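You operate a simulated robot arm through the tools that you are given. There is no shell and no other tool.

You are at the controls of a simulated robot arm. One attempt, no reset.

TASK
Put the wet blue sample under the clear cover in place of the grey one.
Fine: lay it the way the grey one lay, held by its edges; the grey one goes between the green board's bars, alongside them; shut the cover.
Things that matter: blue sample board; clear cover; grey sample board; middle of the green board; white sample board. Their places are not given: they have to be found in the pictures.

It is judged by the outcome, as a careful person would: the job done as asked, and still so three seconds after it is handed in. It fails if anything else is knocked over, pushed out of place, dropped, spilled or broken. A push-on lid holds only when it is set on centred and level and pressed home; a screw cap is set on level and turned clockwise until tight.

THE ROBOT
A 7-joint arm with a two-finger parallel gripper, fixed in place. Base frame: the origin is on the floor under the middle of its stand, x ahead of it, y to its left, z up. Readings come in m, rad, newtons and seconds.
It reaches about 1.112 m from its shoulder. Its first joint turns from -2.897 to 2.897 rad. Payload 3.43 kg.
Tool frame: the origin (TCP) lies between the finger pads and is the grasp point; the fingertips stand 0.034 m ahead of it; z points along the fingers, y is the line along which they close. Largest opening 0.128 m; finger width 0.024, thickness 0.012; the body of the gripper, 0.048 by 0.13 m, starts 0.096 m behind the TCP.
Orientation is that of the tool frame in the base frame, as a unit quaternion [x, y, z, w]. With the fingers straight down and closing along the base's y, the tool's x points along the base's -x, its y along +y and its z along -z.

THE INTERFACE
- The arm moves only by the tool send_rows. Its arguments are lists of equal length, an entry for each row: "offset": the shift along the tool's x, y, z in units of 500 mm (1.0 is 500 mm), a list of three; "turn": the turn, a rotation vector about the tool's x, y, z in units of 180 degrees (1.0 is 180 degrees), a list of three; "jaw": the opening in per cent of the stroke, from 0 (shut) to 100 (fully open). In form: {"offset": [[tx, ty, tz], ...], "turn": [[wx, wy, wz], ...], "jaw": [jaw, ...]}. A call has 1 to 20 rows; each row is the pose to reach, as a shift and turn from the pose commanded when the call began, along the tool's axes at that moment. A call with a number of a shift or a turn outside -1 to 1 is refused whole. Each row takes 0.2 s and may step no farther than 0.05 m and 0.15 rad from the row before; otherwise, or with a gripper value out of range, the whole call is refused. A pose out of reach is approached as far as the arm can. The call stops where the force on the tool passes 90 N (or 10 N more than at its start, if that is more) or the arm is blocked; 0.2 s more then pass. The fingers move at their own pace (about 0.153 m/s each) and stop on an object; they squeeze with about 27 N. The grip force told is the motor's: it shows also when the fingers shut on nothing. Time passes only in rows, and 0.2 s behind the last, so rows that repeat a pose let the fingers close. It gives the time, the measured TCP pose, the force on the tool (base axes), the opening and the grip force at its end, in the units of the frame above (readings bear some noise), with the torque about the TCP (base axes, N m) and any sound that the robot's microphone picked up.
- Cameras (640 x 400 px; columns grow to the right, rows downward): "scene" is fixed at [0.0496, 0.4995, 1.5576]; the picture's right is [-0.66, -0.75, 0.00], its down [-0.40, 0.36, -0.84] and it looks along [0.63, -0.56, -0.54] (base axes); focal length 333 px, centre (320, 200). "wrist" rides on the gripper at [0.076, -0.011, -0.16] in the tool frame; the picture's right is [0.15, 0.99, 0.00], its down [-0.88, 0.13, -0.46] and it looks along [-0.45, 0.07, 0.89] (tool axes); focal length 234 px, centre (320, 200).
- snapshot(camera): a new picture of that camera. It takes no simulated time.
- point_at(camera, pixels): for up to 12 pixels [column, row] of the newest picture of that camera ("zoom" is the newest enlarged one), the place [x, y, z] in the base frame of the surface seen there, good to about 0.003 m. It takes no simulated time.
- enlarge(camera, box): a new picture of the part [left, top, right, bottom] of that camera's present view, enlarged. It takes no simulated time.
- hand_in(): hands the job in; it is judged then, once.

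Unless the task says otherwise, let go and move clear before handing in.

The tools are called after "Call:" as a command line: name --argument value ..., lists and objects as JSON in quotes. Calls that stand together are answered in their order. send_rows: Moves the arm, as the interface text tells. Its arguments: {"type":"object","properties":{"offset":{"type":"array","items":{"type":"array","items":{"type":"number"}}},"turn":{"type":"array","items":{"type":"array","items":{"type":"number"}}},"jaw":{"type":"array","items":{"type":"number"}}},"required":["offset","turn","jaw"]} The other tools are called the same way: snapshot (camera) takes a picture; point_at (camera, pixels) gives the place of the surface under pixels of a picture; enlarge (camera, box) takes an enlarged picture of a part of a camera's view; hand_in () hands the job in.

At the start:

```text
clock: 0.0
tool_pos: [0.5541, -0.3334, 1.2574]
tool_rot: [0.0, 1.0, 0.0, -0.001]
contact_force: [0.1, 0.2, 0.1]
moment: [-0.01, -0.01, -0.01]
grip_width: 0.1279
grasp_force: 0.1
```

scene: 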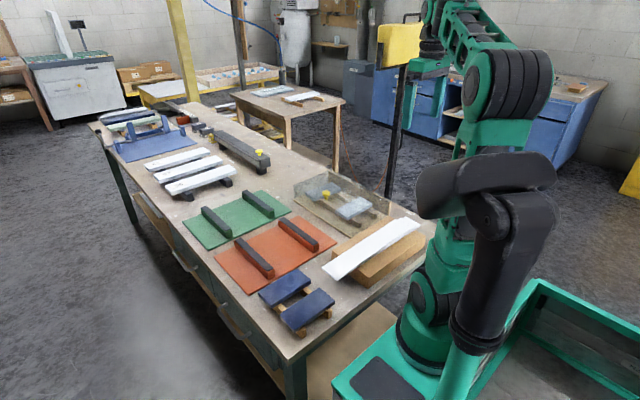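
wrist: 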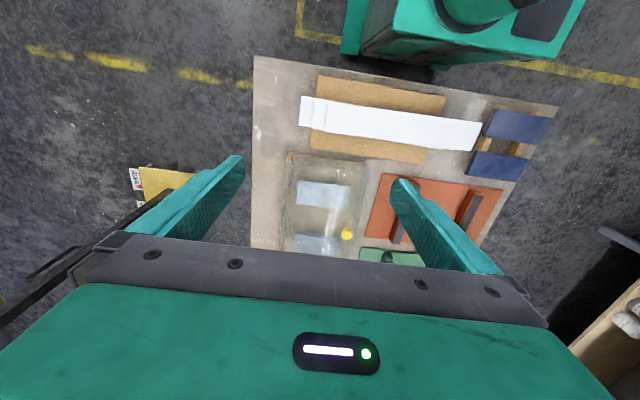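

The scene picture shows the table with a blue piece on rails near (296,298), a clear cover near (342,200), green and red boards with bars, and white pieces. I'll enlarge the important parts first.

Call:
enlarge --camera "scene" --box '[240, 160, 440, 285]'

Call:
enlarge --camera "scene" --box '[180, 180, 380, 350]'

Call:
enlarge --camera "scene" --box '[80, 80, 290, 220]'

```text
3.20 times, centred on (340, 222) of scene
```

zoom: 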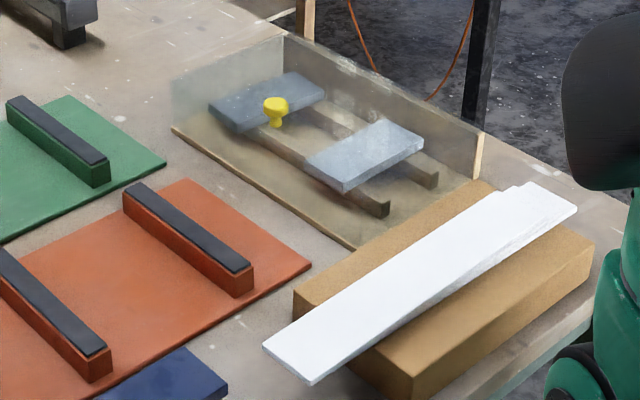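

```text
2.35 times, centred on (280, 265) of scene
```

zoom: 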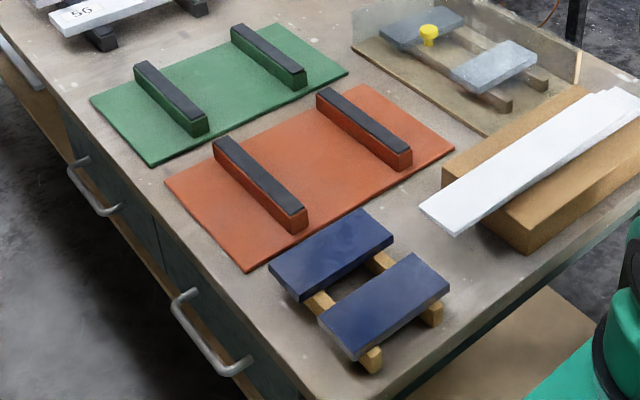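

```text
2.86 times, centred on (185, 150) of scene
```

zoom: 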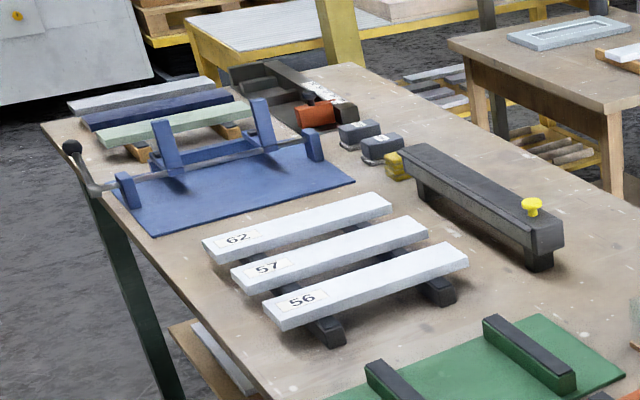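

The close views show two blue boards on small rails, and two boards (one darker, one lighter) on rails under a clear cover with a yellow knob. I'll measure positions of these in the scene and look closer with the wrist camera.

Call:
enlarge --camera "scene" --box '[280, 160, 400, 235]'

Call:
enlarge --camera "scene" --box '[240, 260, 352, 345]'

Call:
enlarge --camera "wrist" --box '[240, 60, 560, 260]'

Call:
point_at --camera "scene" --pixels '[[285, 286], [307, 308], [327, 193], [322, 187], [355, 207], [335, 205], [280, 245], [243, 220], [375, 245], [310, 350], [255, 210], [160, 215]]'

```text
5.33 times, centred on (340, 198) of scene
```

zoom: 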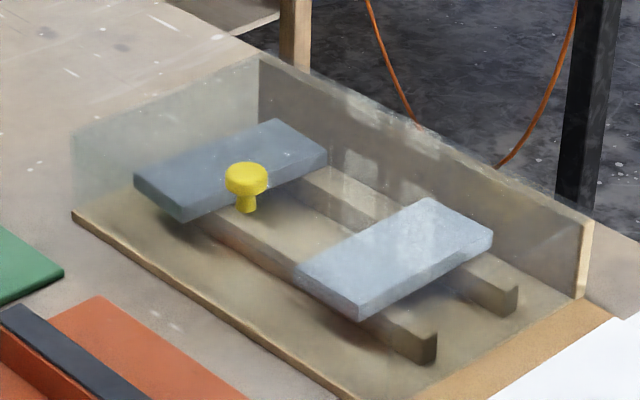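

```text
4.71 times, centred on (296, 302) of scene
```

zoom: 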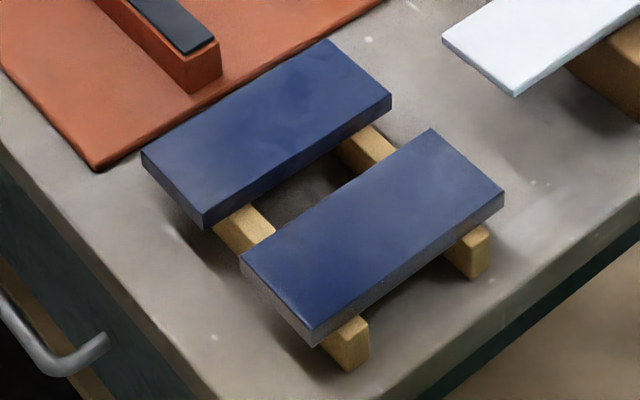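

```text
2.00 times, centred on (400, 160) of wrist
```

zoom: 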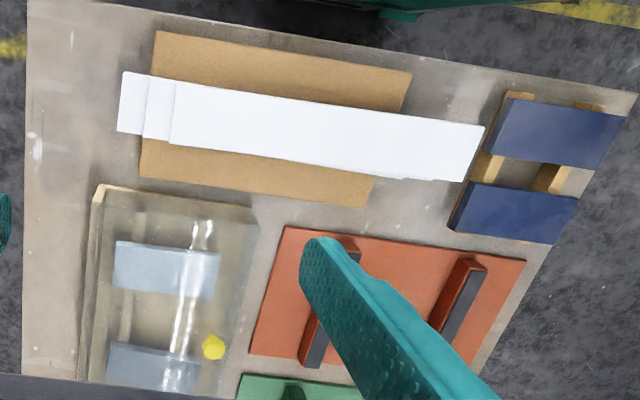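

```text
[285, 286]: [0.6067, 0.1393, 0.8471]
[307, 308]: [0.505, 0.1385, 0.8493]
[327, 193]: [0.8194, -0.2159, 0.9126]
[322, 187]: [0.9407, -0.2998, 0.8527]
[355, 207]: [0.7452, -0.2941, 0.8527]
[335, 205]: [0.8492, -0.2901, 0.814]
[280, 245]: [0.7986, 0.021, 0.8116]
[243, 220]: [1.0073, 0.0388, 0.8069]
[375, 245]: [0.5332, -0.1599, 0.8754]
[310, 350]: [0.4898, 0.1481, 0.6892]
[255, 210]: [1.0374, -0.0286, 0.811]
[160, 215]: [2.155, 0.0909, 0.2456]
```

The farther blue board at (285,286) has blue sides while the nearer one at (307,308) has grey sides with a blue top. I'll measure both, then bring the wrist camera over each for a closer look.

Call:
enlarge --camera "scene" --box '[280, 160, 400, 235]'

Call:
point_at --camera "zoom" --pixels '[[75, 215], [350, 395], [590, 220], [578, 298], [260, 55], [75, 135], [248, 172], [278, 122], [160, 190], [325, 155], [430, 200], [360, 315]]'

Call:
send_rows --offset '[[-0.06, 0, 0], [-0.12, 0, 0], [-0.18, 0, 0], [-0.24, 0.02, 0], [-0.3, 0.04, 0], [-0.36, 0.06, 0], [-0.42, 0.08, 0], [-0.48, 0.08, 0], [-0.54, 0.08, 0], [-0.6, 0.08, 0]]' --turn '[[0, 0, 0], [0, 0, 0], [0, 0, 0], [0, 0, 0], [0, 0, 0], [0, 0, 0], [0, 0, 0], [0, 0, 0], [0, 0, 0], [0, 0, 0]]' --jaw '[100, 100, 100, 100, 100, 100, 100, 100, 100, 100]'

Call:
snapshot --camera "wrist"

```text
5.33 times, centred on (340, 198) of scene
```

zoom: 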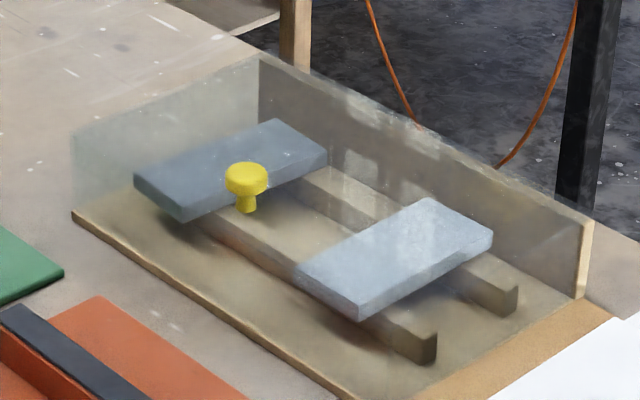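

```text
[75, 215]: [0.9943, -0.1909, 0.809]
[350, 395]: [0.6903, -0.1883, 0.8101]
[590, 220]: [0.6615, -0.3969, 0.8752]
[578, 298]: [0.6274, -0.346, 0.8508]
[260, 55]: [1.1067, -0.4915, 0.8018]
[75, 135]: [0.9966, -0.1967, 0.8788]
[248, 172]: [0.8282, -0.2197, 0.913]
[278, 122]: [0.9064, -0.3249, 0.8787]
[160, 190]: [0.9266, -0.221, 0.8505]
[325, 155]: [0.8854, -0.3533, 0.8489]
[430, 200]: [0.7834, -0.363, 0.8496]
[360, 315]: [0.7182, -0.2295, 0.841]
```

```text
clock: 2.2
tool_pos: [0.8412, -0.2932, 1.2726]
tool_rot: [0.001, 1.0, 0.0, 0.007]
contact_force: [-0.9, 0.9, 0.6]
moment: [-0.05, -0.06, 0.04]
grip_width: 0.128
grasp_force: 0.1
```

```text
taken
```

wrist: 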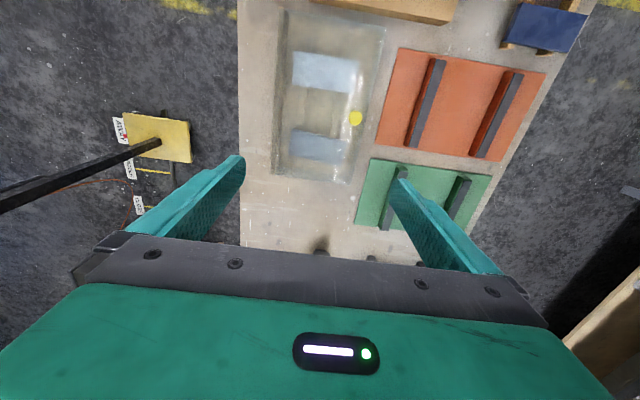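

The wrist picture shows the clear cover around (330,95) with its yellow knob at (356,118) near the edge toward the red board. The arm fell a bit short at this height, so I'll lower toward z≈1.1 and take closer pictures.

Call:
send_rows --offset '[[0.04, 0, 0.06], [0.04, 0, 0.12], [0.04, 0, 0.18], [0.04, 0, 0.24], [0.04, 0, 0.3], [0.04, 0, 0.32]]' --turn '[[0, 0, 0], [0, 0, 0], [0, 0, 0], [0, 0, 0], [0, 0, 0], [0, 0, 0]]' --jaw '[100, 100, 100, 100, 100, 100]'

Call:
snapshot --camera "wrist"

Call:
enlarge --camera "wrist" --box '[240, 0, 480, 150]'

```text
clock: 3.6
tool_pos: [0.8214, -0.293, 1.1077]
tool_rot: [0.0, 1.0, 0.0, 0.006]
contact_force: [0.2, 0.8, 0.4]
moment: [-0.03, 0.01, 0.04]
grip_width: 0.1279
grasp_force: 0.0
```

```text
taken
```

wrist: 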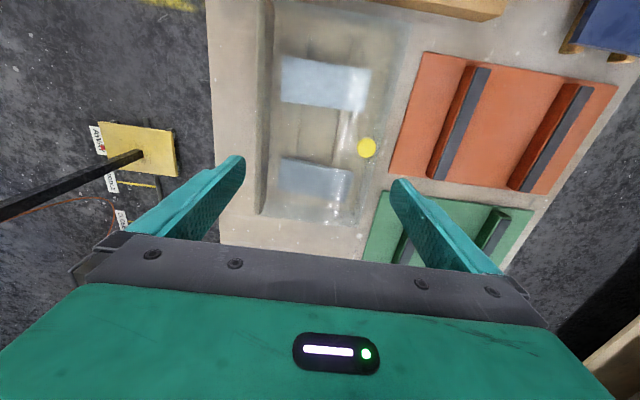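

```text
2.67 times, centred on (360, 75) of wrist
```

zoom: 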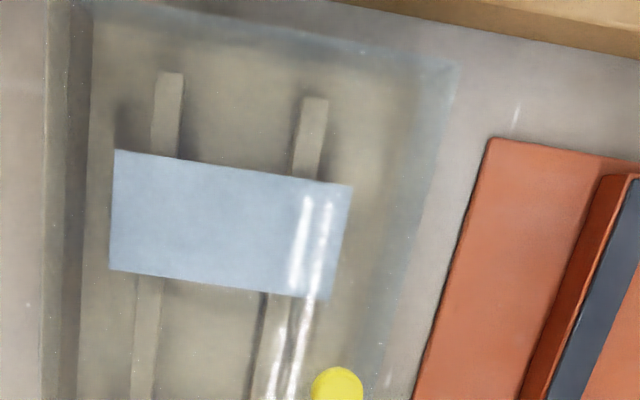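

The cover, seen at (320,110), has its free long edge near the red board and knob at (366,147); the boards lie across two rails. I'll measure the corners of the boards, knob and cover.

Call:
enlarge --camera "wrist" --box '[240, 0, 440, 230]'

Call:
point_at --camera "wrist" --pixels '[[284, 57], [371, 70], [363, 110], [281, 98], [284, 157], [351, 170], [340, 202], [280, 189], [367, 147], [366, 140], [366, 155], [358, 147]]'

Call:
point_at --camera "wrist" --pixels '[[325, 80], [315, 178], [326, 130], [300, 130], [345, 130], [318, 20], [268, 120], [262, 120], [405, 60], [375, 180], [268, 212], [365, 225]]'

```text
1.74 times, centred on (340, 115) of wrist
```

zoom: 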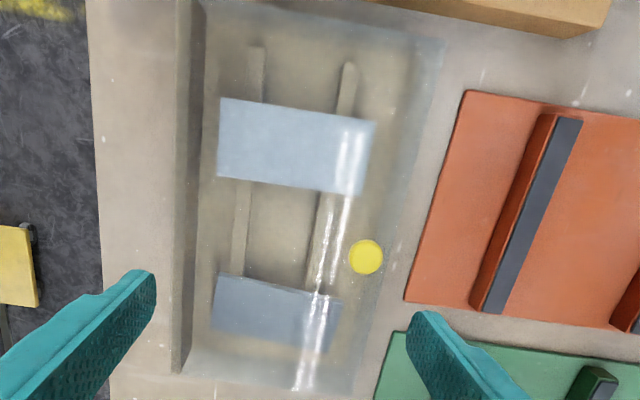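

```text
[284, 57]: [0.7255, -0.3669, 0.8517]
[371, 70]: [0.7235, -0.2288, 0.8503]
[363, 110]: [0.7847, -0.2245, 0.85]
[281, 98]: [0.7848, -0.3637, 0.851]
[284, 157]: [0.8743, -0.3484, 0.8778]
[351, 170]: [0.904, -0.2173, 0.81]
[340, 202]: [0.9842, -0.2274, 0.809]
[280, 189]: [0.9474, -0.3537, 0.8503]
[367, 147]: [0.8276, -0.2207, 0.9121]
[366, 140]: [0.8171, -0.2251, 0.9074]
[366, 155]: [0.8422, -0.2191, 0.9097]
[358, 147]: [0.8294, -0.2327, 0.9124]
```

```text
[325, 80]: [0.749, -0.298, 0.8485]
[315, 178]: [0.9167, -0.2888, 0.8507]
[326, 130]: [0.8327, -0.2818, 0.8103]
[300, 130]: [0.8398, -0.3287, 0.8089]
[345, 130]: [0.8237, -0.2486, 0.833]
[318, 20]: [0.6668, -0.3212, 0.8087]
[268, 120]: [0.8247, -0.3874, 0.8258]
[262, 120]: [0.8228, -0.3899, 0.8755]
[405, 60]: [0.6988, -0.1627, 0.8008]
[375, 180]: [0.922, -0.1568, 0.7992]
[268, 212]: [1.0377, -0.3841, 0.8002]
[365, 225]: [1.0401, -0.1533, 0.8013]
```

Readings give the lighter covered board at about (0.755,-0.296) and the darker at (0.915,-0.288), both top z≈0.851, knob at (0.829,-0.222,0.912). Next I'll view the two blue boards from above to tell which is wet.

Call:
send_rows --offset '[[0.04, 0.08, 0.0], [0.08, 0.16, 0.0], [0.12, 0.24, 0.0], [0.16, 0.32, 0.0], [0.2, 0.4, 0.02], [0.24, 0.48, 0.04], [0.28, 0.56, 0.06], [0.32, 0.64, 0.08], [0.36, 0.72, 0.08], [0.4, 0.8, 0.08], [0.42, 0.84, 0.08]]' --turn '[[0, 0, 0], [0, 0, 0], [0, 0, 0], [0, 0, 0], [0, 0, 0], [0, 0, 0], [0, 0, 0], [0, 0, 0], [0, 0, 0], [0, 0, 0], [0, 0, 0]]' --jaw '[100, 100, 100, 100, 100, 100, 100, 100, 100, 100, 100]'

Call:
snapshot --camera "wrist"

Call:
enlarge --camera "wrist" --box '[220, 0, 460, 150]'

Call:
snapshot --camera "scene"

```text
clock: 6.0
tool_pos: [0.6124, 0.1318, 1.0639]
tool_rot: [0.0, 1.0, 0.0, 0.006]
contact_force: [-0.2, 0.0, 0.2]
moment: [0.0, -0.01, 0.01]
grip_width: 0.1281
grasp_force: 0.1
```

```text
taken
```

wrist: 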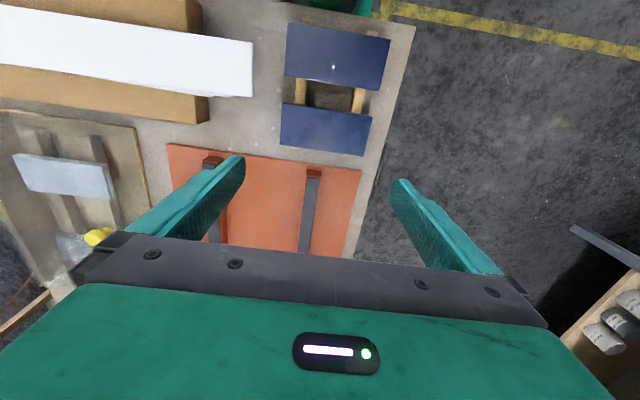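

```text
2.67 times, centred on (340, 75) of wrist
```

zoom: 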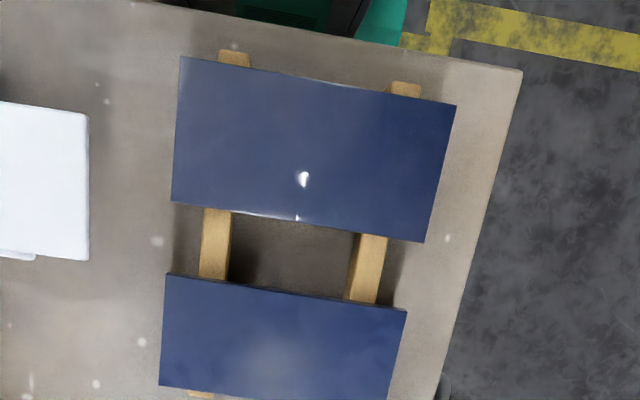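

```text
taken
```

scene: 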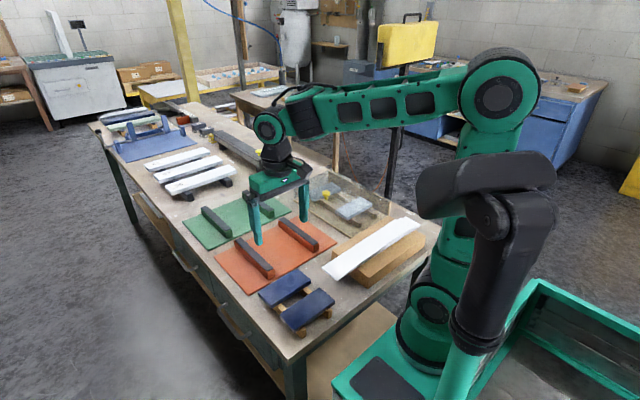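

The nearer blue board (zoom (303,178)) shows a sharp, mirror-like glint while the farther one (zoom (285,370)) shows only a dull, broad sheen, so the nearer looks wet. I'll shift the camera to check this holds with a different view.

Call:
send_rows --offset '[[-0.08, 0, 0], [-0.16, 0, 0]]' --turn '[[0, 0, 0], [0, 0, 0]]' --jaw '[100, 100]'

Call:
enlarge --camera "wrist" --box '[220, 0, 460, 150]'

Call:
send_rows --offset '[[0.08, 0, 0.06], [0.16, 0, 0.1], [0.24, 0, 0.1], [0.3, 0, 0.1]]' --turn '[[0, 0, 0], [0, 0, 0], [0, 0, 0], [0, 0, 0]]' --jaw '[100, 100, 100, 100]'

Call:
enlarge --camera "wrist" --box '[200, 30, 480, 205]'

```text
clock: 6.6
tool_pos: [0.6923, 0.1298, 1.0661]
tool_rot: [0.0, 1.0, -0.001, 0.006]
contact_force: [-0.2, 0.4, 0.8]
moment: [0.0, -0.05, 0.0]
grip_width: 0.1279
grasp_force: 0.0
```

```text
2.67 times, centred on (340, 75) of wrist
```

zoom: 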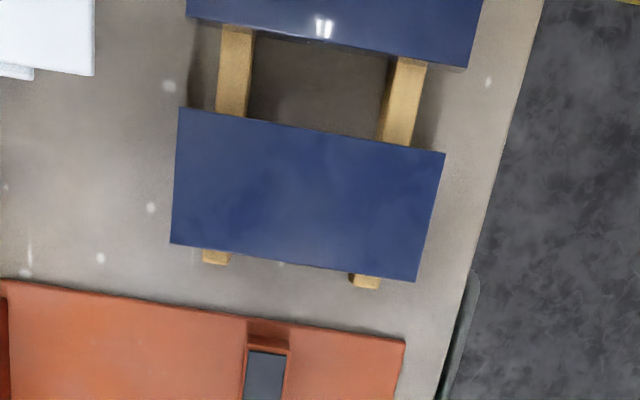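

```text
clock: 7.6
tool_pos: [0.5423, 0.1275, 1.0143]
tool_rot: [0.0, 1.0, 0.0, 0.005]
contact_force: [0.6, 0.5, 0.0]
moment: [0.04, 0.0, 0.01]
grip_width: 0.1283
grasp_force: 0.0
```

```text
2.29 times, centred on (340, 118) of wrist
```

zoom: 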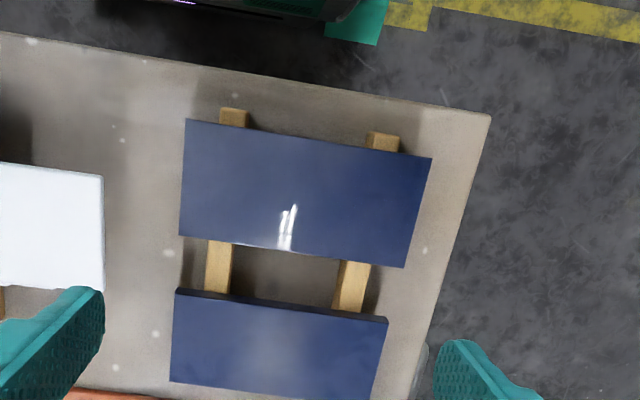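

The sharp window glint stays on the nearer board (zoom (288,225)) while the farther stays matte, so the nearer blue board is the wet one. I'll measure its corners and its neighbour's.

Call:
point_at --camera "zoom" --pixels '[[190, 124], [428, 161], [402, 263], [183, 233], [305, 195], [178, 296], [384, 322], [270, 350], [218, 265], [350, 285], [300, 275], [240, 180]]'

Call:
snapshot --camera "wrist"

```text
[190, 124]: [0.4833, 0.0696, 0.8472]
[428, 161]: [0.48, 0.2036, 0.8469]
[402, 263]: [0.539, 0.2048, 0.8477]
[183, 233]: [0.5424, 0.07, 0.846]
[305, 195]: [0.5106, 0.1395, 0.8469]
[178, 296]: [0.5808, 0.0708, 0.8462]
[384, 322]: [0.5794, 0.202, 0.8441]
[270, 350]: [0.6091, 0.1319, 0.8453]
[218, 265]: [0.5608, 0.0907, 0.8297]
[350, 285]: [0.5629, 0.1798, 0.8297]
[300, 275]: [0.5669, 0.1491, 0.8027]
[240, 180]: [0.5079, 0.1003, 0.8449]
```

```text
taken
```

wrist: 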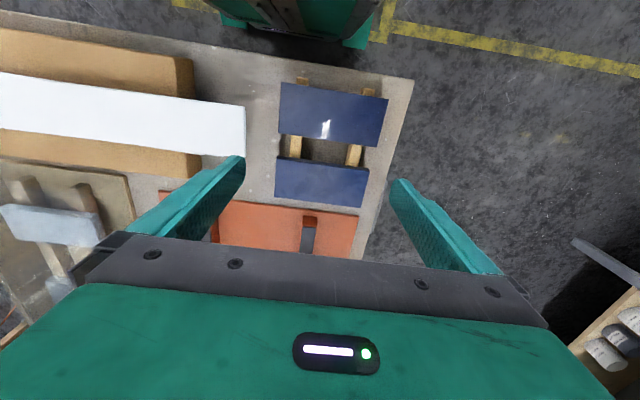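

The wet board spans x≈0.482–0.541, y≈0.070–0.204, top z≈0.847, with about 4 cm to the dry one. Next I'll turn the gripper a quarter turn and go to the cover's front side to see how it is hinged.

Call:
send_rows --offset '[[-0.048, -0.021, 0], [-0.096, -0.042, 0], [-0.144, -0.063, 0], [-0.192, -0.084, 0], [-0.24, -0.105, 0], [-0.288, -0.126, 0], [-0.336, -0.147, 0], [-0.384, -0.168, 0], [-0.432, -0.189, 0], [-0.48, -0.21, 0], [-0.528, -0.231, 0], [-0.575, -0.255, 0]]' --turn '[[0, 0, 0.0417], [0, 0, 0.0833], [0, 0, 0.125], [0, 0, 0.1667], [0, 0, 0.2083], [0, 0, 0.25], [0, 0, 0.2917], [0, 0, 0.3333], [0, 0, 0.375], [0, 0, 0.4167], [0, 0, 0.4583], [0, 0, 0.5]]' --jaw '[100, 100, 100, 100, 100, 100, 100, 100, 100, 100, 100, 100]'

Call:
snapshot --camera "wrist"

Call:
snapshot --camera "scene"

```text
clock: 10.2
tool_pos: [0.8297, -0.001, 1.0192]
tool_rot: [0.708, 0.706, 0.004, 0.005]
contact_force: [-0.5, 0.9, 0.0]
moment: [-0.01, -0.01, 0.01]
grip_width: 0.128
grasp_force: 0.0
```

```text
taken
```

wrist: 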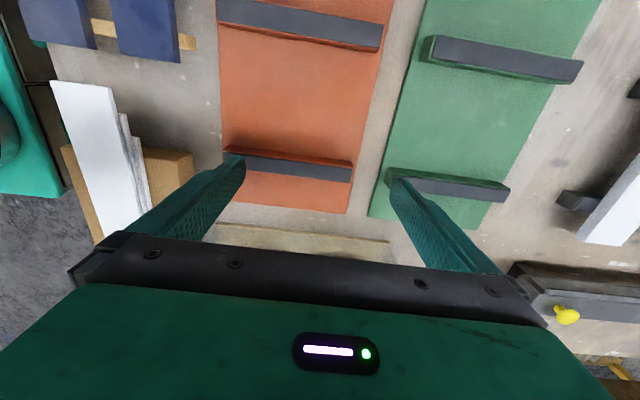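

```text
taken
```

scene: 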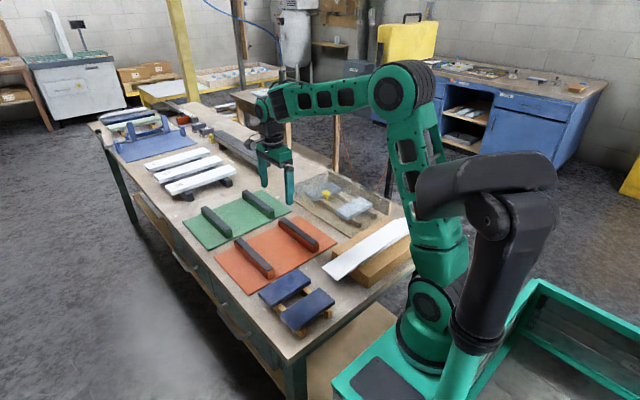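

The turn worked: now picture right is base +x, and the green board's two bars at (505,58) and (450,187) run along x. I'll measure the green board and bars here.

Call:
enlarge --camera "wrist" --box '[350, 0, 640, 240]'

Call:
point_at --camera "wrist" --pixels '[[437, 40], [578, 66], [575, 78], [430, 62], [400, 182], [505, 192], [388, 172], [505, 182], [480, 130], [425, 5], [372, 215], [490, 120]]'

Call:
point_at --camera "scene" --pixels '[[203, 208], [230, 233], [184, 222], [207, 250], [266, 192], [292, 211], [245, 192], [273, 213], [217, 222], [235, 217], [250, 212], [240, 200]]'

```text
1.67 times, centred on (495, 120) of wrist
```

zoom: 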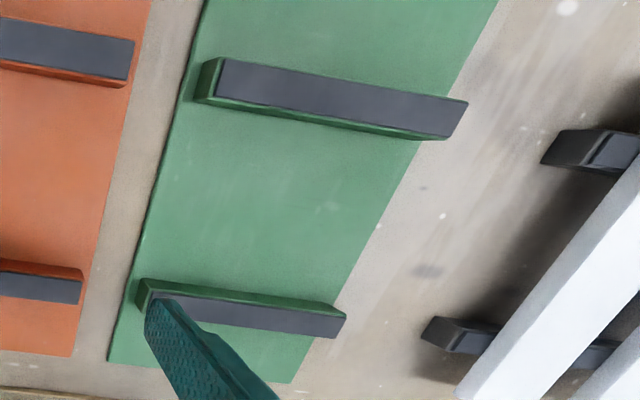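

```text
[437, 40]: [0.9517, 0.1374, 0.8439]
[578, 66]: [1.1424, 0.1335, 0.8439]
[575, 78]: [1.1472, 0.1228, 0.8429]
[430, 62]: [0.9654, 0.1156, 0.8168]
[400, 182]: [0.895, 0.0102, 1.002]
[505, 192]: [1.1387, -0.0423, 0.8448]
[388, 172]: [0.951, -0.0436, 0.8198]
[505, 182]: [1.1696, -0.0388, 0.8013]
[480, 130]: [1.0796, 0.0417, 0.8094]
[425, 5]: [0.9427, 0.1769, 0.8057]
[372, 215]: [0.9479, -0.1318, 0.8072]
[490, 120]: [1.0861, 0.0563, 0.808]
```

```text
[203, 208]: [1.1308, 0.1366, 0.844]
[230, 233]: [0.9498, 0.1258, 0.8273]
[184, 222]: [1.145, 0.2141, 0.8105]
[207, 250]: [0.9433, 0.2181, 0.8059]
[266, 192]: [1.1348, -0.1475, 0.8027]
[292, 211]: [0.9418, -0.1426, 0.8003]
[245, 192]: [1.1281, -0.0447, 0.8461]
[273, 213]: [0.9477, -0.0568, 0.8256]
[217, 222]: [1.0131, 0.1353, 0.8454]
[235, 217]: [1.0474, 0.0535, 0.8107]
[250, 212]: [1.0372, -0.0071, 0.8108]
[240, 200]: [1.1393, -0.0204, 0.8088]
```

The green board spans x≈0.943–1.14 with bars at y≈-0.05 and 0.125, so its middle is near (1.045, 0.038) and the gap is about 15 cm. Now I'll tilt the wrist to look at the cover's hinge from the front.

Call:
send_rows --offset '[[0, 0, 0], [0, 0, 0], [0, 0, 0], [0, 0, 0], [0, 0, 0]]' --turn '[[0, -0.04, 0], [0, -0.08, 0], [0, -0.12, 0], [0, -0.16, 0], [0, -0.2, 0]]' --jaw '[100, 100, 100, 100, 100]'

Call:
snapshot --camera "wrist"

Call:
enlarge --camera "wrist" --box '[140, 30, 500, 255]'

```text
clock: 11.4
tool_pos: [0.8301, -0.0013, 1.0196]
tool_rot: [0.674, 0.671, -0.215, 0.224]
contact_force: [0.0, -0.3, 0.6]
moment: [0.09, -0.02, -0.02]
grip_width: 0.1279
grasp_force: 0.0
```

```text
taken
```

wrist: 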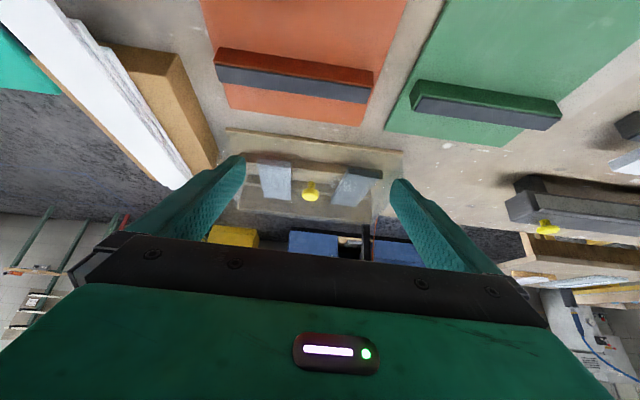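

```text
1.78 times, centred on (320, 142) of wrist
```

zoom: 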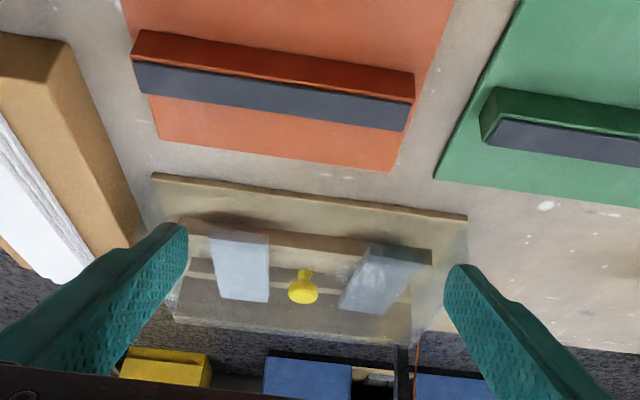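

From the front the white board at zoom (240,265) lies square, while the grey one at zoom (385,275) looks skewed, so its angle needs careful measuring. I'll probe the boards' corners and the cover's rear edge.

Call:
enlarge --camera "wrist" --box '[220, 120, 420, 250]'

Call:
point_at --camera "zoom" --pixels '[[30, 25], [580, 100], [590, 210], [45, 210], [490, 260], [250, 235], [455, 160], [370, 255], [175, 230], [110, 130], [45, 110], [520, 170]]'

Call:
enlarge --camera "scene" --box '[285, 165, 405, 240]'

```text
3.08 times, centred on (320, 185) of wrist
```

zoom: 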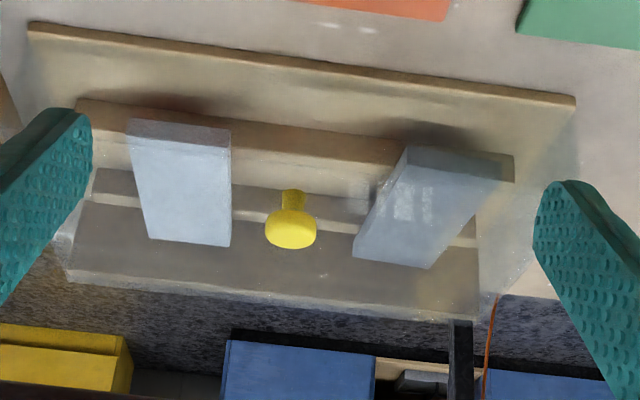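

```text
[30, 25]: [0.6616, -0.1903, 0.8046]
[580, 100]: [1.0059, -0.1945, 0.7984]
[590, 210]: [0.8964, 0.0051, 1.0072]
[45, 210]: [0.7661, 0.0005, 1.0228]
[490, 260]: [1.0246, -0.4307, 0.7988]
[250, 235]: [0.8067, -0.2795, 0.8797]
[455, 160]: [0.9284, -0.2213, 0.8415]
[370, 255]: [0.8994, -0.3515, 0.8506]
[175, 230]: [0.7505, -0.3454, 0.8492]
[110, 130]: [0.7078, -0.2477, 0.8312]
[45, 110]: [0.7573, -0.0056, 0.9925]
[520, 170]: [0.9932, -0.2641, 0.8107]
```

```text
5.33 times, centred on (345, 202) of scene
```

zoom: 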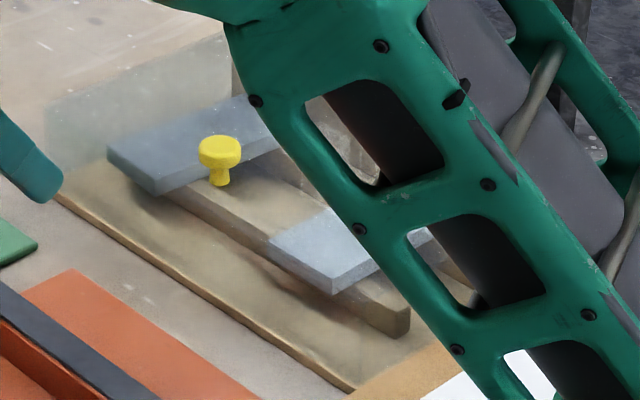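

The grey board's end face reads (0.928,-0.221) while its far end is near (0.90,-0.35), so it is skewed a bit. I'll zoom on it and take several edge points.

Call:
enlarge --camera "wrist" --box '[318, 160, 398, 210]'

Call:
point_at --camera "zoom" --pixels '[[240, 120], [200, 180], [150, 250], [110, 310], [400, 150], [370, 200], [330, 260], [290, 320], [300, 100], [300, 160], [200, 330], [250, 250]]'

```text
8.00 times, centred on (358, 185) of wrist
```

zoom: 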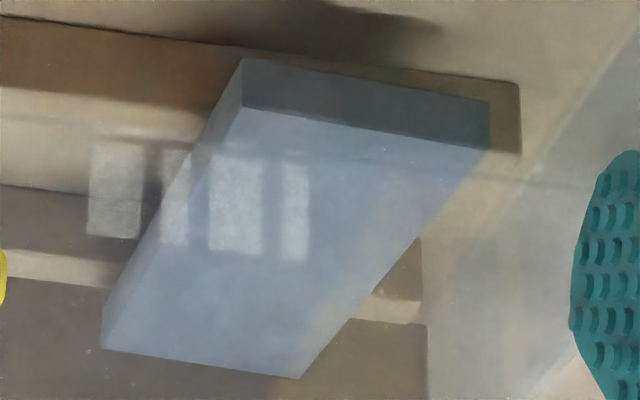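

```text
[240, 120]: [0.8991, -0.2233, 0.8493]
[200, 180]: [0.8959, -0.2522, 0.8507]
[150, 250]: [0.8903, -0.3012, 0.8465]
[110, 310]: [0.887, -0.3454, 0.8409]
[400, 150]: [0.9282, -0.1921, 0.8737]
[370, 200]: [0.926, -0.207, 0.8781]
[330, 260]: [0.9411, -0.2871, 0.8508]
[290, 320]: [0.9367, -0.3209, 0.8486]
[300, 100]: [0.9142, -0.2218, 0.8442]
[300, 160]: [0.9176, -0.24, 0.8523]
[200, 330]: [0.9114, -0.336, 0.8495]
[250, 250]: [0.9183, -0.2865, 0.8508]
```

I'll query the top-face corners directly, slightly inside (243,107), (490,150), (300,378) and (103,350) of this zoom, plus the white board's corners.

Call:
point_at --camera "zoom" --pixels '[[247, 112], [482, 153], [298, 373], [108, 346], [350, 133], [200, 360], [175, 240], [440, 200], [380, 270], [395, 240], [515, 90], [425, 300]]'

Call:
enlarge --camera "wrist" --box '[238, 150, 318, 210]'

Call:
point_at --camera "wrist" --pixels '[[259, 168], [290, 170], [290, 198], [266, 196], [275, 180], [316, 185], [300, 190], [250, 205], [360, 218], [350, 213], [280, 210], [240, 205]]'

```text
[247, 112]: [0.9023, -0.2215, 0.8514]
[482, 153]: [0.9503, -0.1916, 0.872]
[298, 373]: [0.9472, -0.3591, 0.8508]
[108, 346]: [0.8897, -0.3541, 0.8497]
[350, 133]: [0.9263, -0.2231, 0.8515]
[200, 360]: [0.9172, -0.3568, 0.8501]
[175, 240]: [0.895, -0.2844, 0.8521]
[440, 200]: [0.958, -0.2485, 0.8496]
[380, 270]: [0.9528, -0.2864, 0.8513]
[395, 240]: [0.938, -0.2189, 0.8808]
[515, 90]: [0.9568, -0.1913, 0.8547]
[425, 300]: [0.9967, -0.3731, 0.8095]
```

```text
6.67 times, centred on (278, 180) of wrist
```

zoom: 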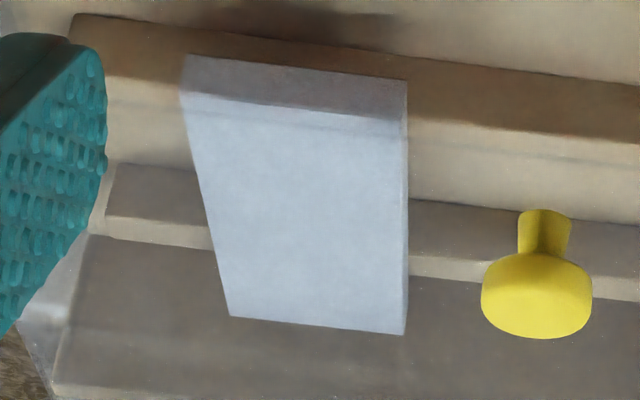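

```text
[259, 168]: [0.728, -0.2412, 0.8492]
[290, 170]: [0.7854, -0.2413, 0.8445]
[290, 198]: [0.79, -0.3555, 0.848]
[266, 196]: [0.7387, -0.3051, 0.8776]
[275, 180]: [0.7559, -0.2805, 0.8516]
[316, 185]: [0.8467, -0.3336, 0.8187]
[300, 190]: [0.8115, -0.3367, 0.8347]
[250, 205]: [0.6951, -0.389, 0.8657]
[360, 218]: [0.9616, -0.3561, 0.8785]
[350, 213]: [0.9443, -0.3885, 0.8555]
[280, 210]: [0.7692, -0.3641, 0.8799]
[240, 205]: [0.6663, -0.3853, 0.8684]
```

The grey board's corners give centre ≈(0.925,-0.291) with its long axis leaning about 5.4° toward +x, while the white one is square; the cover's walls are at y≈-0.19 and ≈-0.39, so it hinges at the back. Now I'll level the gripper and come over the yellow knob at (0.829,-0.224).

Call:
send_rows --offset '[[0, 0, 0], [0, 0, 0], [0, 0, 0], [0, 0, 0], [0, 0, 0], [0, 0, 0]]' --turn '[[0.0007, 0.0335, -0.0002], [0.0014, 0.067, -0.0005], [0.002, 0.1005, -0.0007], [0.0027, 0.134, -0.001], [0.0034, 0.1674, -0.0012], [0.0041, 0.2009, -0.0014]]' --jaw '[80, 70, 60, 60, 60, 60]'

Call:
send_rows --offset '[[-0.08, 0, 0], [-0.16, 0, 0], [-0.24, 0, 0], [-0.32, 0, 0.0], [-0.4, 0, 0], [-0.446, -0.002, 0]]' --turn '[[0, 0, 0], [0, 0, 0], [0, 0, 0], [0, 0, 0], [0, 0, 0], [0, 0, 0]]' --jaw '[60, 60, 60, 60, 60, 60]'

Call:
snapshot --camera "wrist"

Call:
snapshot --camera "scene"

```text
clock: 12.8
tool_pos: [0.8293, 0.0003, 1.0187]
tool_rot: [0.707, 0.708, 0.0, -0.002]
contact_force: [0.7, 0.8, -0.1]
moment: [-0.07, 0.04, 0.0]
grip_width: 0.077
grasp_force: 0.1
```

```text
clock: 14.2
tool_pos: [0.829, -0.223, 1.0179]
tool_rot: [0.707, 0.707, 0.001, -0.001]
contact_force: [0.5, 0.0, -0.1]
moment: [-0.01, -0.04, 0.03]
grip_width: 0.0766
grasp_force: 0.1
```

```text
taken
```

wrist: 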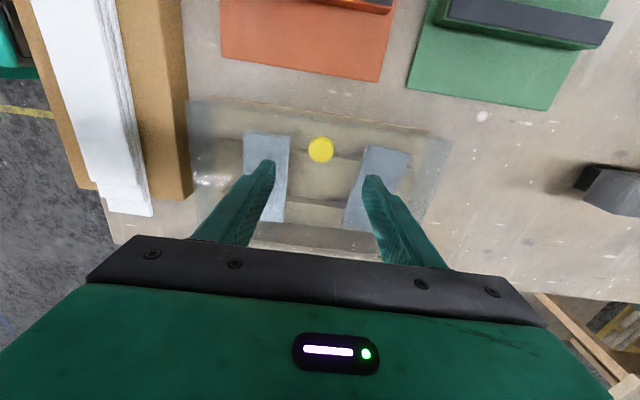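

```text
taken
```

scene: 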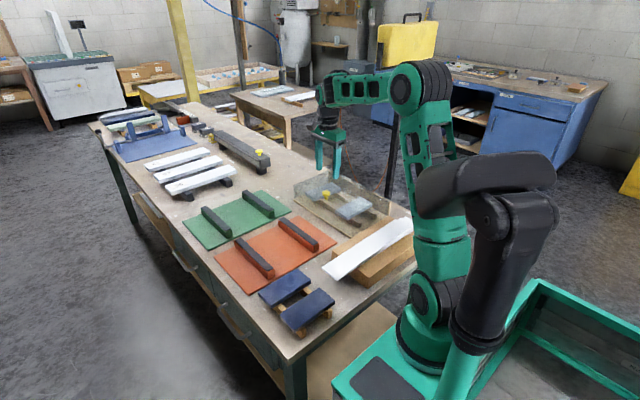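

The knob sits at (320,150), right where the gripper's axis points, with fingertips at (268,165) and (372,180). I'll check the knob's edges before descending.

Call:
point_at --camera "wrist" --pixels '[[320, 150], [309, 150], [332, 150], [320, 139], [320, 161], [313, 143], [327, 158], [350, 130], [300, 120], [330, 190], [395, 180], [320, 240]]'

Call:
enlarge --camera "wrist" --box '[170, 90, 470, 260]'

Call:
point_at --camera "scene" --pixels '[[390, 160], [400, 100], [410, 45], [340, 178], [318, 175]]'

```text
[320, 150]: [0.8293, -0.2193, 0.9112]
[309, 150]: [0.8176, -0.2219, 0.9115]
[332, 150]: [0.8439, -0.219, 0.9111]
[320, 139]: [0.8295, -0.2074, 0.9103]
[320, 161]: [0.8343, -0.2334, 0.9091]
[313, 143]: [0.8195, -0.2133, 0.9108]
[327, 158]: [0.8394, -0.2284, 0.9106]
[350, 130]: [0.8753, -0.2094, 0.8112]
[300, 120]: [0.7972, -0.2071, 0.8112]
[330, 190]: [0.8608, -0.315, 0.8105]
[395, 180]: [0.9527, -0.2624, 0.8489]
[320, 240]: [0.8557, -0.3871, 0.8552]
```

```text
2.13 times, centred on (320, 175) of wrist
```

zoom: 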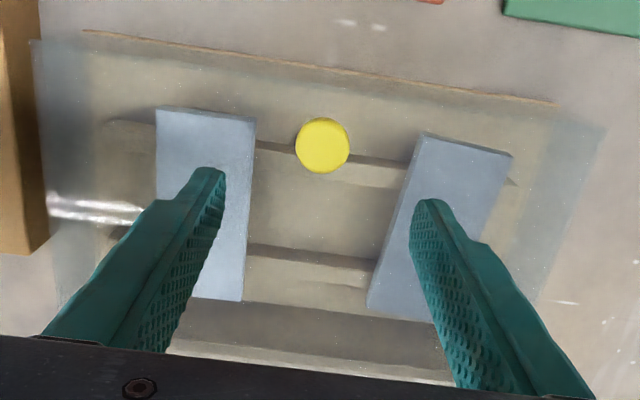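

```text
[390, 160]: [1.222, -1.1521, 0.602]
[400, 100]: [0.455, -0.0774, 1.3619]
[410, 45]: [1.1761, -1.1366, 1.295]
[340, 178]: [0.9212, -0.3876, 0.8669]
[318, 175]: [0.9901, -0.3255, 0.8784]
```

The knob's top is centred at about (0.830,-0.2205,0.911) with 28 mm width. I'll descend so the fingertips stop just above the cover's top (0.879) and close on it.

Call:
send_rows --offset '[[0.004, 0.002, 0.08], [0.004, 0.002, 0.16], [0.004, 0.002, 0.19], [0.004, 0.002, 0.198], [0.004, 0.002, 0.198]]' --turn '[[0, 0, 0], [0, 0, 0], [0, 0, 0], [0, 0, 0], [0, 0, 0]]' --jaw '[60, 60, 60, 60, 60]'

Call:
send_rows --offset '[[0, 0, 0], [0, 0, 0], [0, 0, 0], [0, 0, 0]]' --turn '[[0, 0, 0], [0, 0, 0], [0, 0, 0], [0, 0, 0]]' --jaw '[30, 10, 10, 10]'

Call:
snapshot --camera "wrist"

```text
clock: 15.4
tool_pos: [0.8299, -0.2219, 0.9183]
tool_rot: [0.708, 0.707, 0.0, -0.002]
contact_force: [-0.4, -0.3, -0.7]
moment: [0.04, 0.0, 0.03]
grip_width: 0.0767
grasp_force: 0.1
```

```text
clock: 16.4
tool_pos: [0.8302, -0.2212, 0.9178]
tool_rot: [0.707, 0.707, 0.0, -0.001]
contact_force: [3.6, 0.4, -2.4]
moment: [0.0, -0.06, -0.02]
grip_width: 0.0294
grasp_force: 45.1
```

```text
taken
```

wrist: 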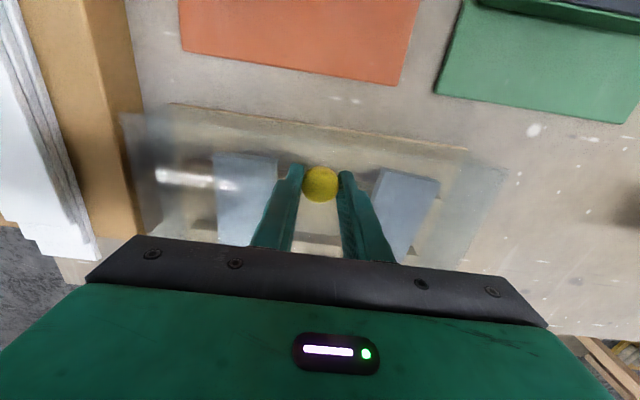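

The fingers hold the knob (opening 0.029 m). I'll lift it gently along an arc about the back edge by 16° and watch the forces.

Call:
send_rows --offset '[[-0.0058, 0, -0.0235], [-0.0133, 0, -0.0466], [-0.0224, 0, -0.069], [-0.033, 0, -0.091]]' --turn '[[0, 0.0111, 0], [0, 0.0222, 0], [0, 0.0333, 0], [0, 0.0444, 0]]' --jaw '[10, 10, 10, 10]'

Call:
snapshot --camera "wrist"

Call:
enlarge --camera "scene" --box '[270, 140, 410, 240]'

```text
clock: 17.4
tool_pos: [0.8297, -0.2349, 0.9659]
tool_rot: [0.705, 0.706, 0.05, -0.051]
contact_force: [6.2, 9.1, -5.1]
moment: [1.02, -0.05, 0.09]
grip_width: 0.0293
grasp_force: 45.4
```

```text
taken
```

wrist: 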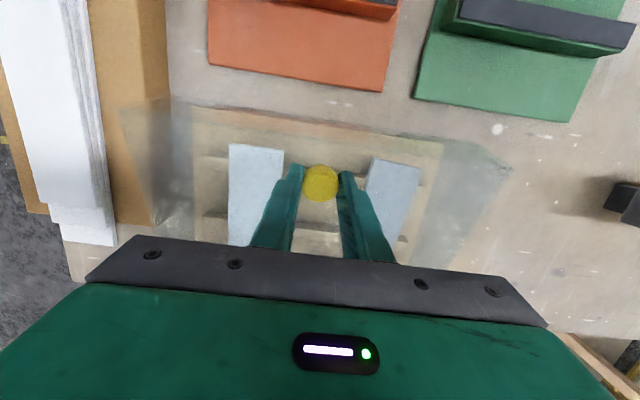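

```text
4.00 times, centred on (340, 190) of scene
```

zoom: 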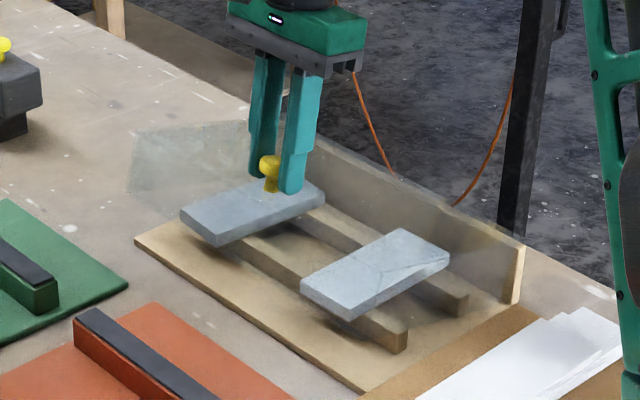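

The cover rises with the knob and its hinge is along the top of the fixed wooden back wall; the readings fit a centre near y=-0.392, z=0.880. I'll continue the arc to about 52° open.

Call:
send_rows --offset '[[-0.0081, 0, -0.0357], [-0.0253, 0, -0.0684], [-0.0458, 0, -0.0993], [-0.0697, 0, -0.1279], [-0.0963, 0, -0.1539], [-0.1254, 0, -0.1772]]' --turn '[[0, 0.0194, 0], [0, 0.0389, 0], [0, 0.0583, 0], [0, 0.0778, 0], [0, 0.0972, 0], [0, 0.1167, 0]]' --jaw '[10, 10, 10, 10, 10, 10]'

Call:
enlarge --camera "scene" --box '[270, 110, 430, 220]'

Call:
snapshot --camera "wrist"

```text
clock: 18.8
tool_pos: [0.8302, -0.3104, 1.0452]
tool_rot: [0.684, 0.685, 0.177, -0.178]
contact_force: [-26.2, 17.5, 19.4]
moment: [0.65, 0.61, 0.33]
grip_width: 0.0295
grasp_force: 45.3
```

```text
3.64 times, centred on (350, 165) of scene
```

zoom: 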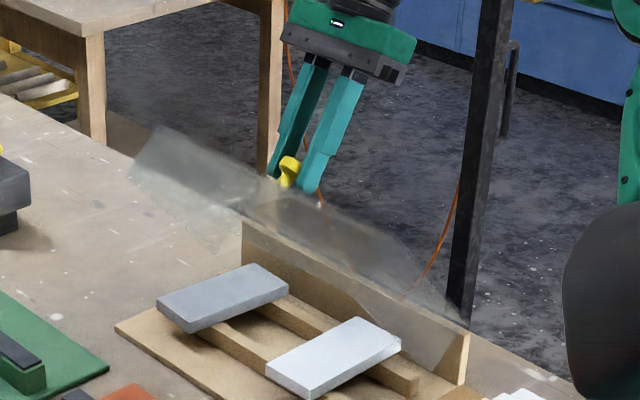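

```text
taken
```

wrist: 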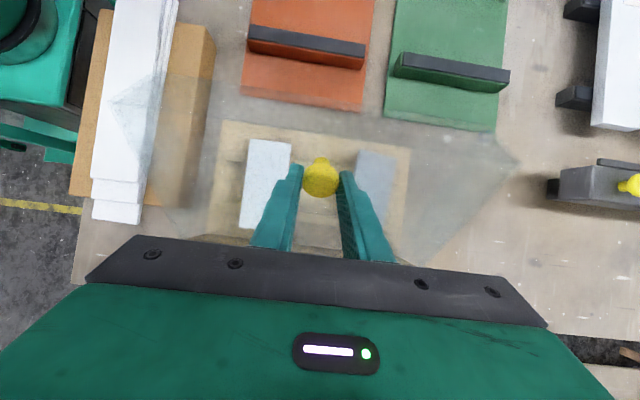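

The cover is about 53° open and follows well; the outward push of ~26 N says my arc radius is about 3 mm short, so I refit the hinge at (-0.391, 0.887). I'll continue on the corrected arc.

Call:
send_rows --offset '[[-0.0157, -0.002, -0.0341], [-0.0402, -0.004, -0.0616], [-0.0674, -0.004, -0.0863]]' --turn '[[0, 0.0194, 0], [0, 0.0389, 0], [0, 0.0583, 0]]' --jaw '[10, 10, 10]'

```text
clock: 19.6
tool_pos: [0.8296, -0.3614, 1.0644]
tool_rot: [0.665, 0.666, 0.239, -0.238]
contact_force: [10.3, 10.9, 16.8]
moment: [0.91, -0.32, -0.26]
grip_width: 0.0295
grasp_force: 44.9
```

Forces are down to about 20 N and the cover is at ~72°. I'll continue to about 90° and check again.

Call:
send_rows --offset '[[-0.0242, 0.001, -0.0282], [-0.0522, 0.001, -0.0524], [-0.0827, 0.001, -0.0736]]' --turn '[[0, 0.0194, 0], [0, 0.0389, 0], [0, 0.0583, 0]]' --jaw '[10, 10, 10]'

Call:
enlarge --camera "scene" --box '[270, 100, 430, 220]'

```text
clock: 20.4
tool_pos: [0.8306, -0.4182, 1.0664]
tool_rot: [0.642, 0.64, 0.299, -0.298]
contact_force: [31.2, -0.9, 28.5]
moment: [0.25, -0.37, -0.95]
grip_width: 0.0293
grasp_force: 44.8
```

```text
3.33 times, centred on (350, 160) of scene
```

zoom: 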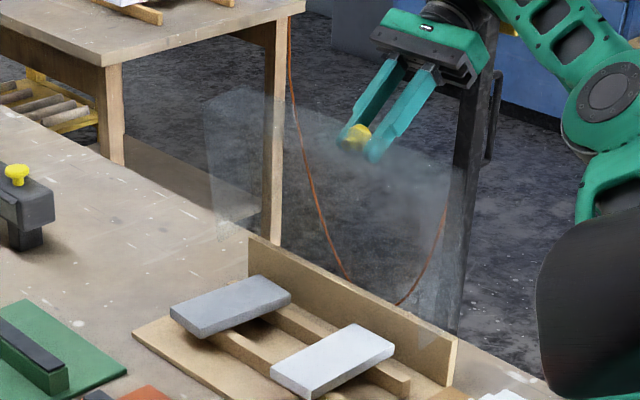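

The cover now stands upright in the scene picture, with some sideways load in x. I'll ease x by 2 mm and go on past vertical by about 10°.

Call:
send_rows --offset '[[-0.0263, 0.004, -0.0267], [-0.0522, 0.004, -0.0445]]' --turn '[[0, 0.0194, 0], [0, 0.0333, 0]]' --jaw '[10, 10]'

Call:
enlarge --camera "scene" --box '[270, 100, 430, 220]'

```text
clock: 21.0
tool_pos: [0.8299, -0.4205, 1.0657]
tool_rot: [0.639, 0.641, 0.3, -0.301]
contact_force: [40.8, 3.6, 6.3]
moment: [0.82, -0.29, -0.76]
grip_width: 0.0293
grasp_force: 44.6
out of reach, approached as far as the arm can: row 1, 2
```

```text
3.33 times, centred on (350, 160) of scene
```

zoom: 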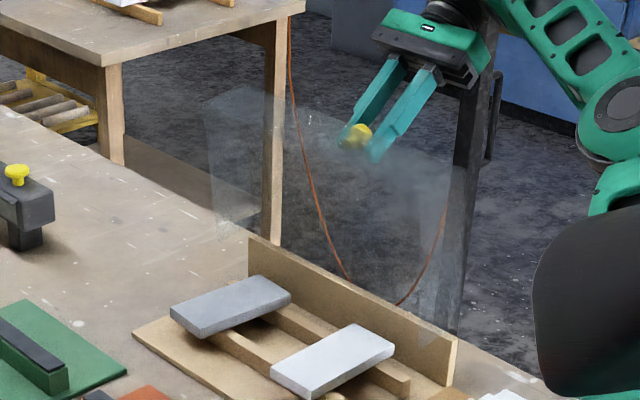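

The arm ran out of reach with that lean, so I'll let the gripper come more upright (pivoting about the knob) while continuing past vertical, easing x by 2 mm.

Call:
send_rows --offset '[[-0.0105, 0.002, -0.0139], [-0.0225, 0.004, -0.025], [-0.0354, 0.004, -0.0351], [-0.0487, 0.004, -0.0443]]' --turn '[[0, -0.0294, 0], [0, -0.0572, 0], [0, -0.085, 0], [0, -0.1128, 0]]' --jaw '[10, 10, 10, 10]'

Call:
enlarge --camera "scene" --box '[270, 100, 430, 220]'

Call:
snapshot --camera "wrist"

```text
clock: 22.0
tool_pos: [0.8304, -0.4542, 1.0633]
tool_rot: [0.682, 0.684, 0.183, -0.184]
contact_force: [13.9, 3.6, 0.7]
moment: [0.84, -0.15, -0.12]
grip_width: 0.0256
grasp_force: 45.3
```

```text
3.33 times, centred on (350, 160) of scene
```

zoom: 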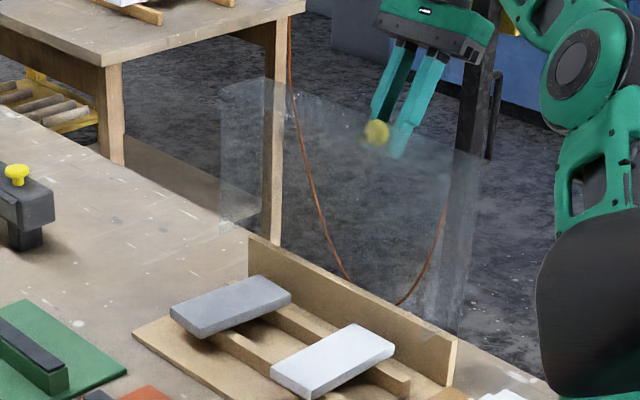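

```text
taken
```

wrist: 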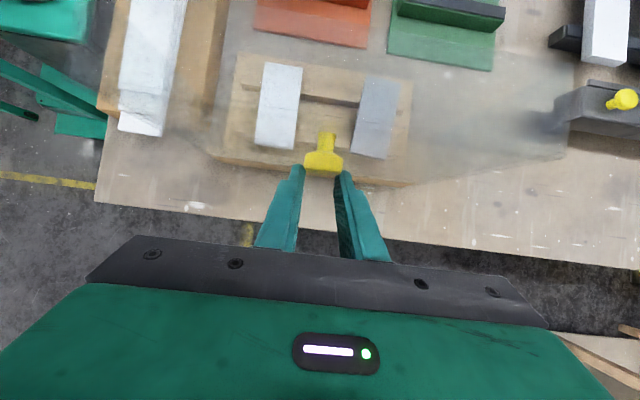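

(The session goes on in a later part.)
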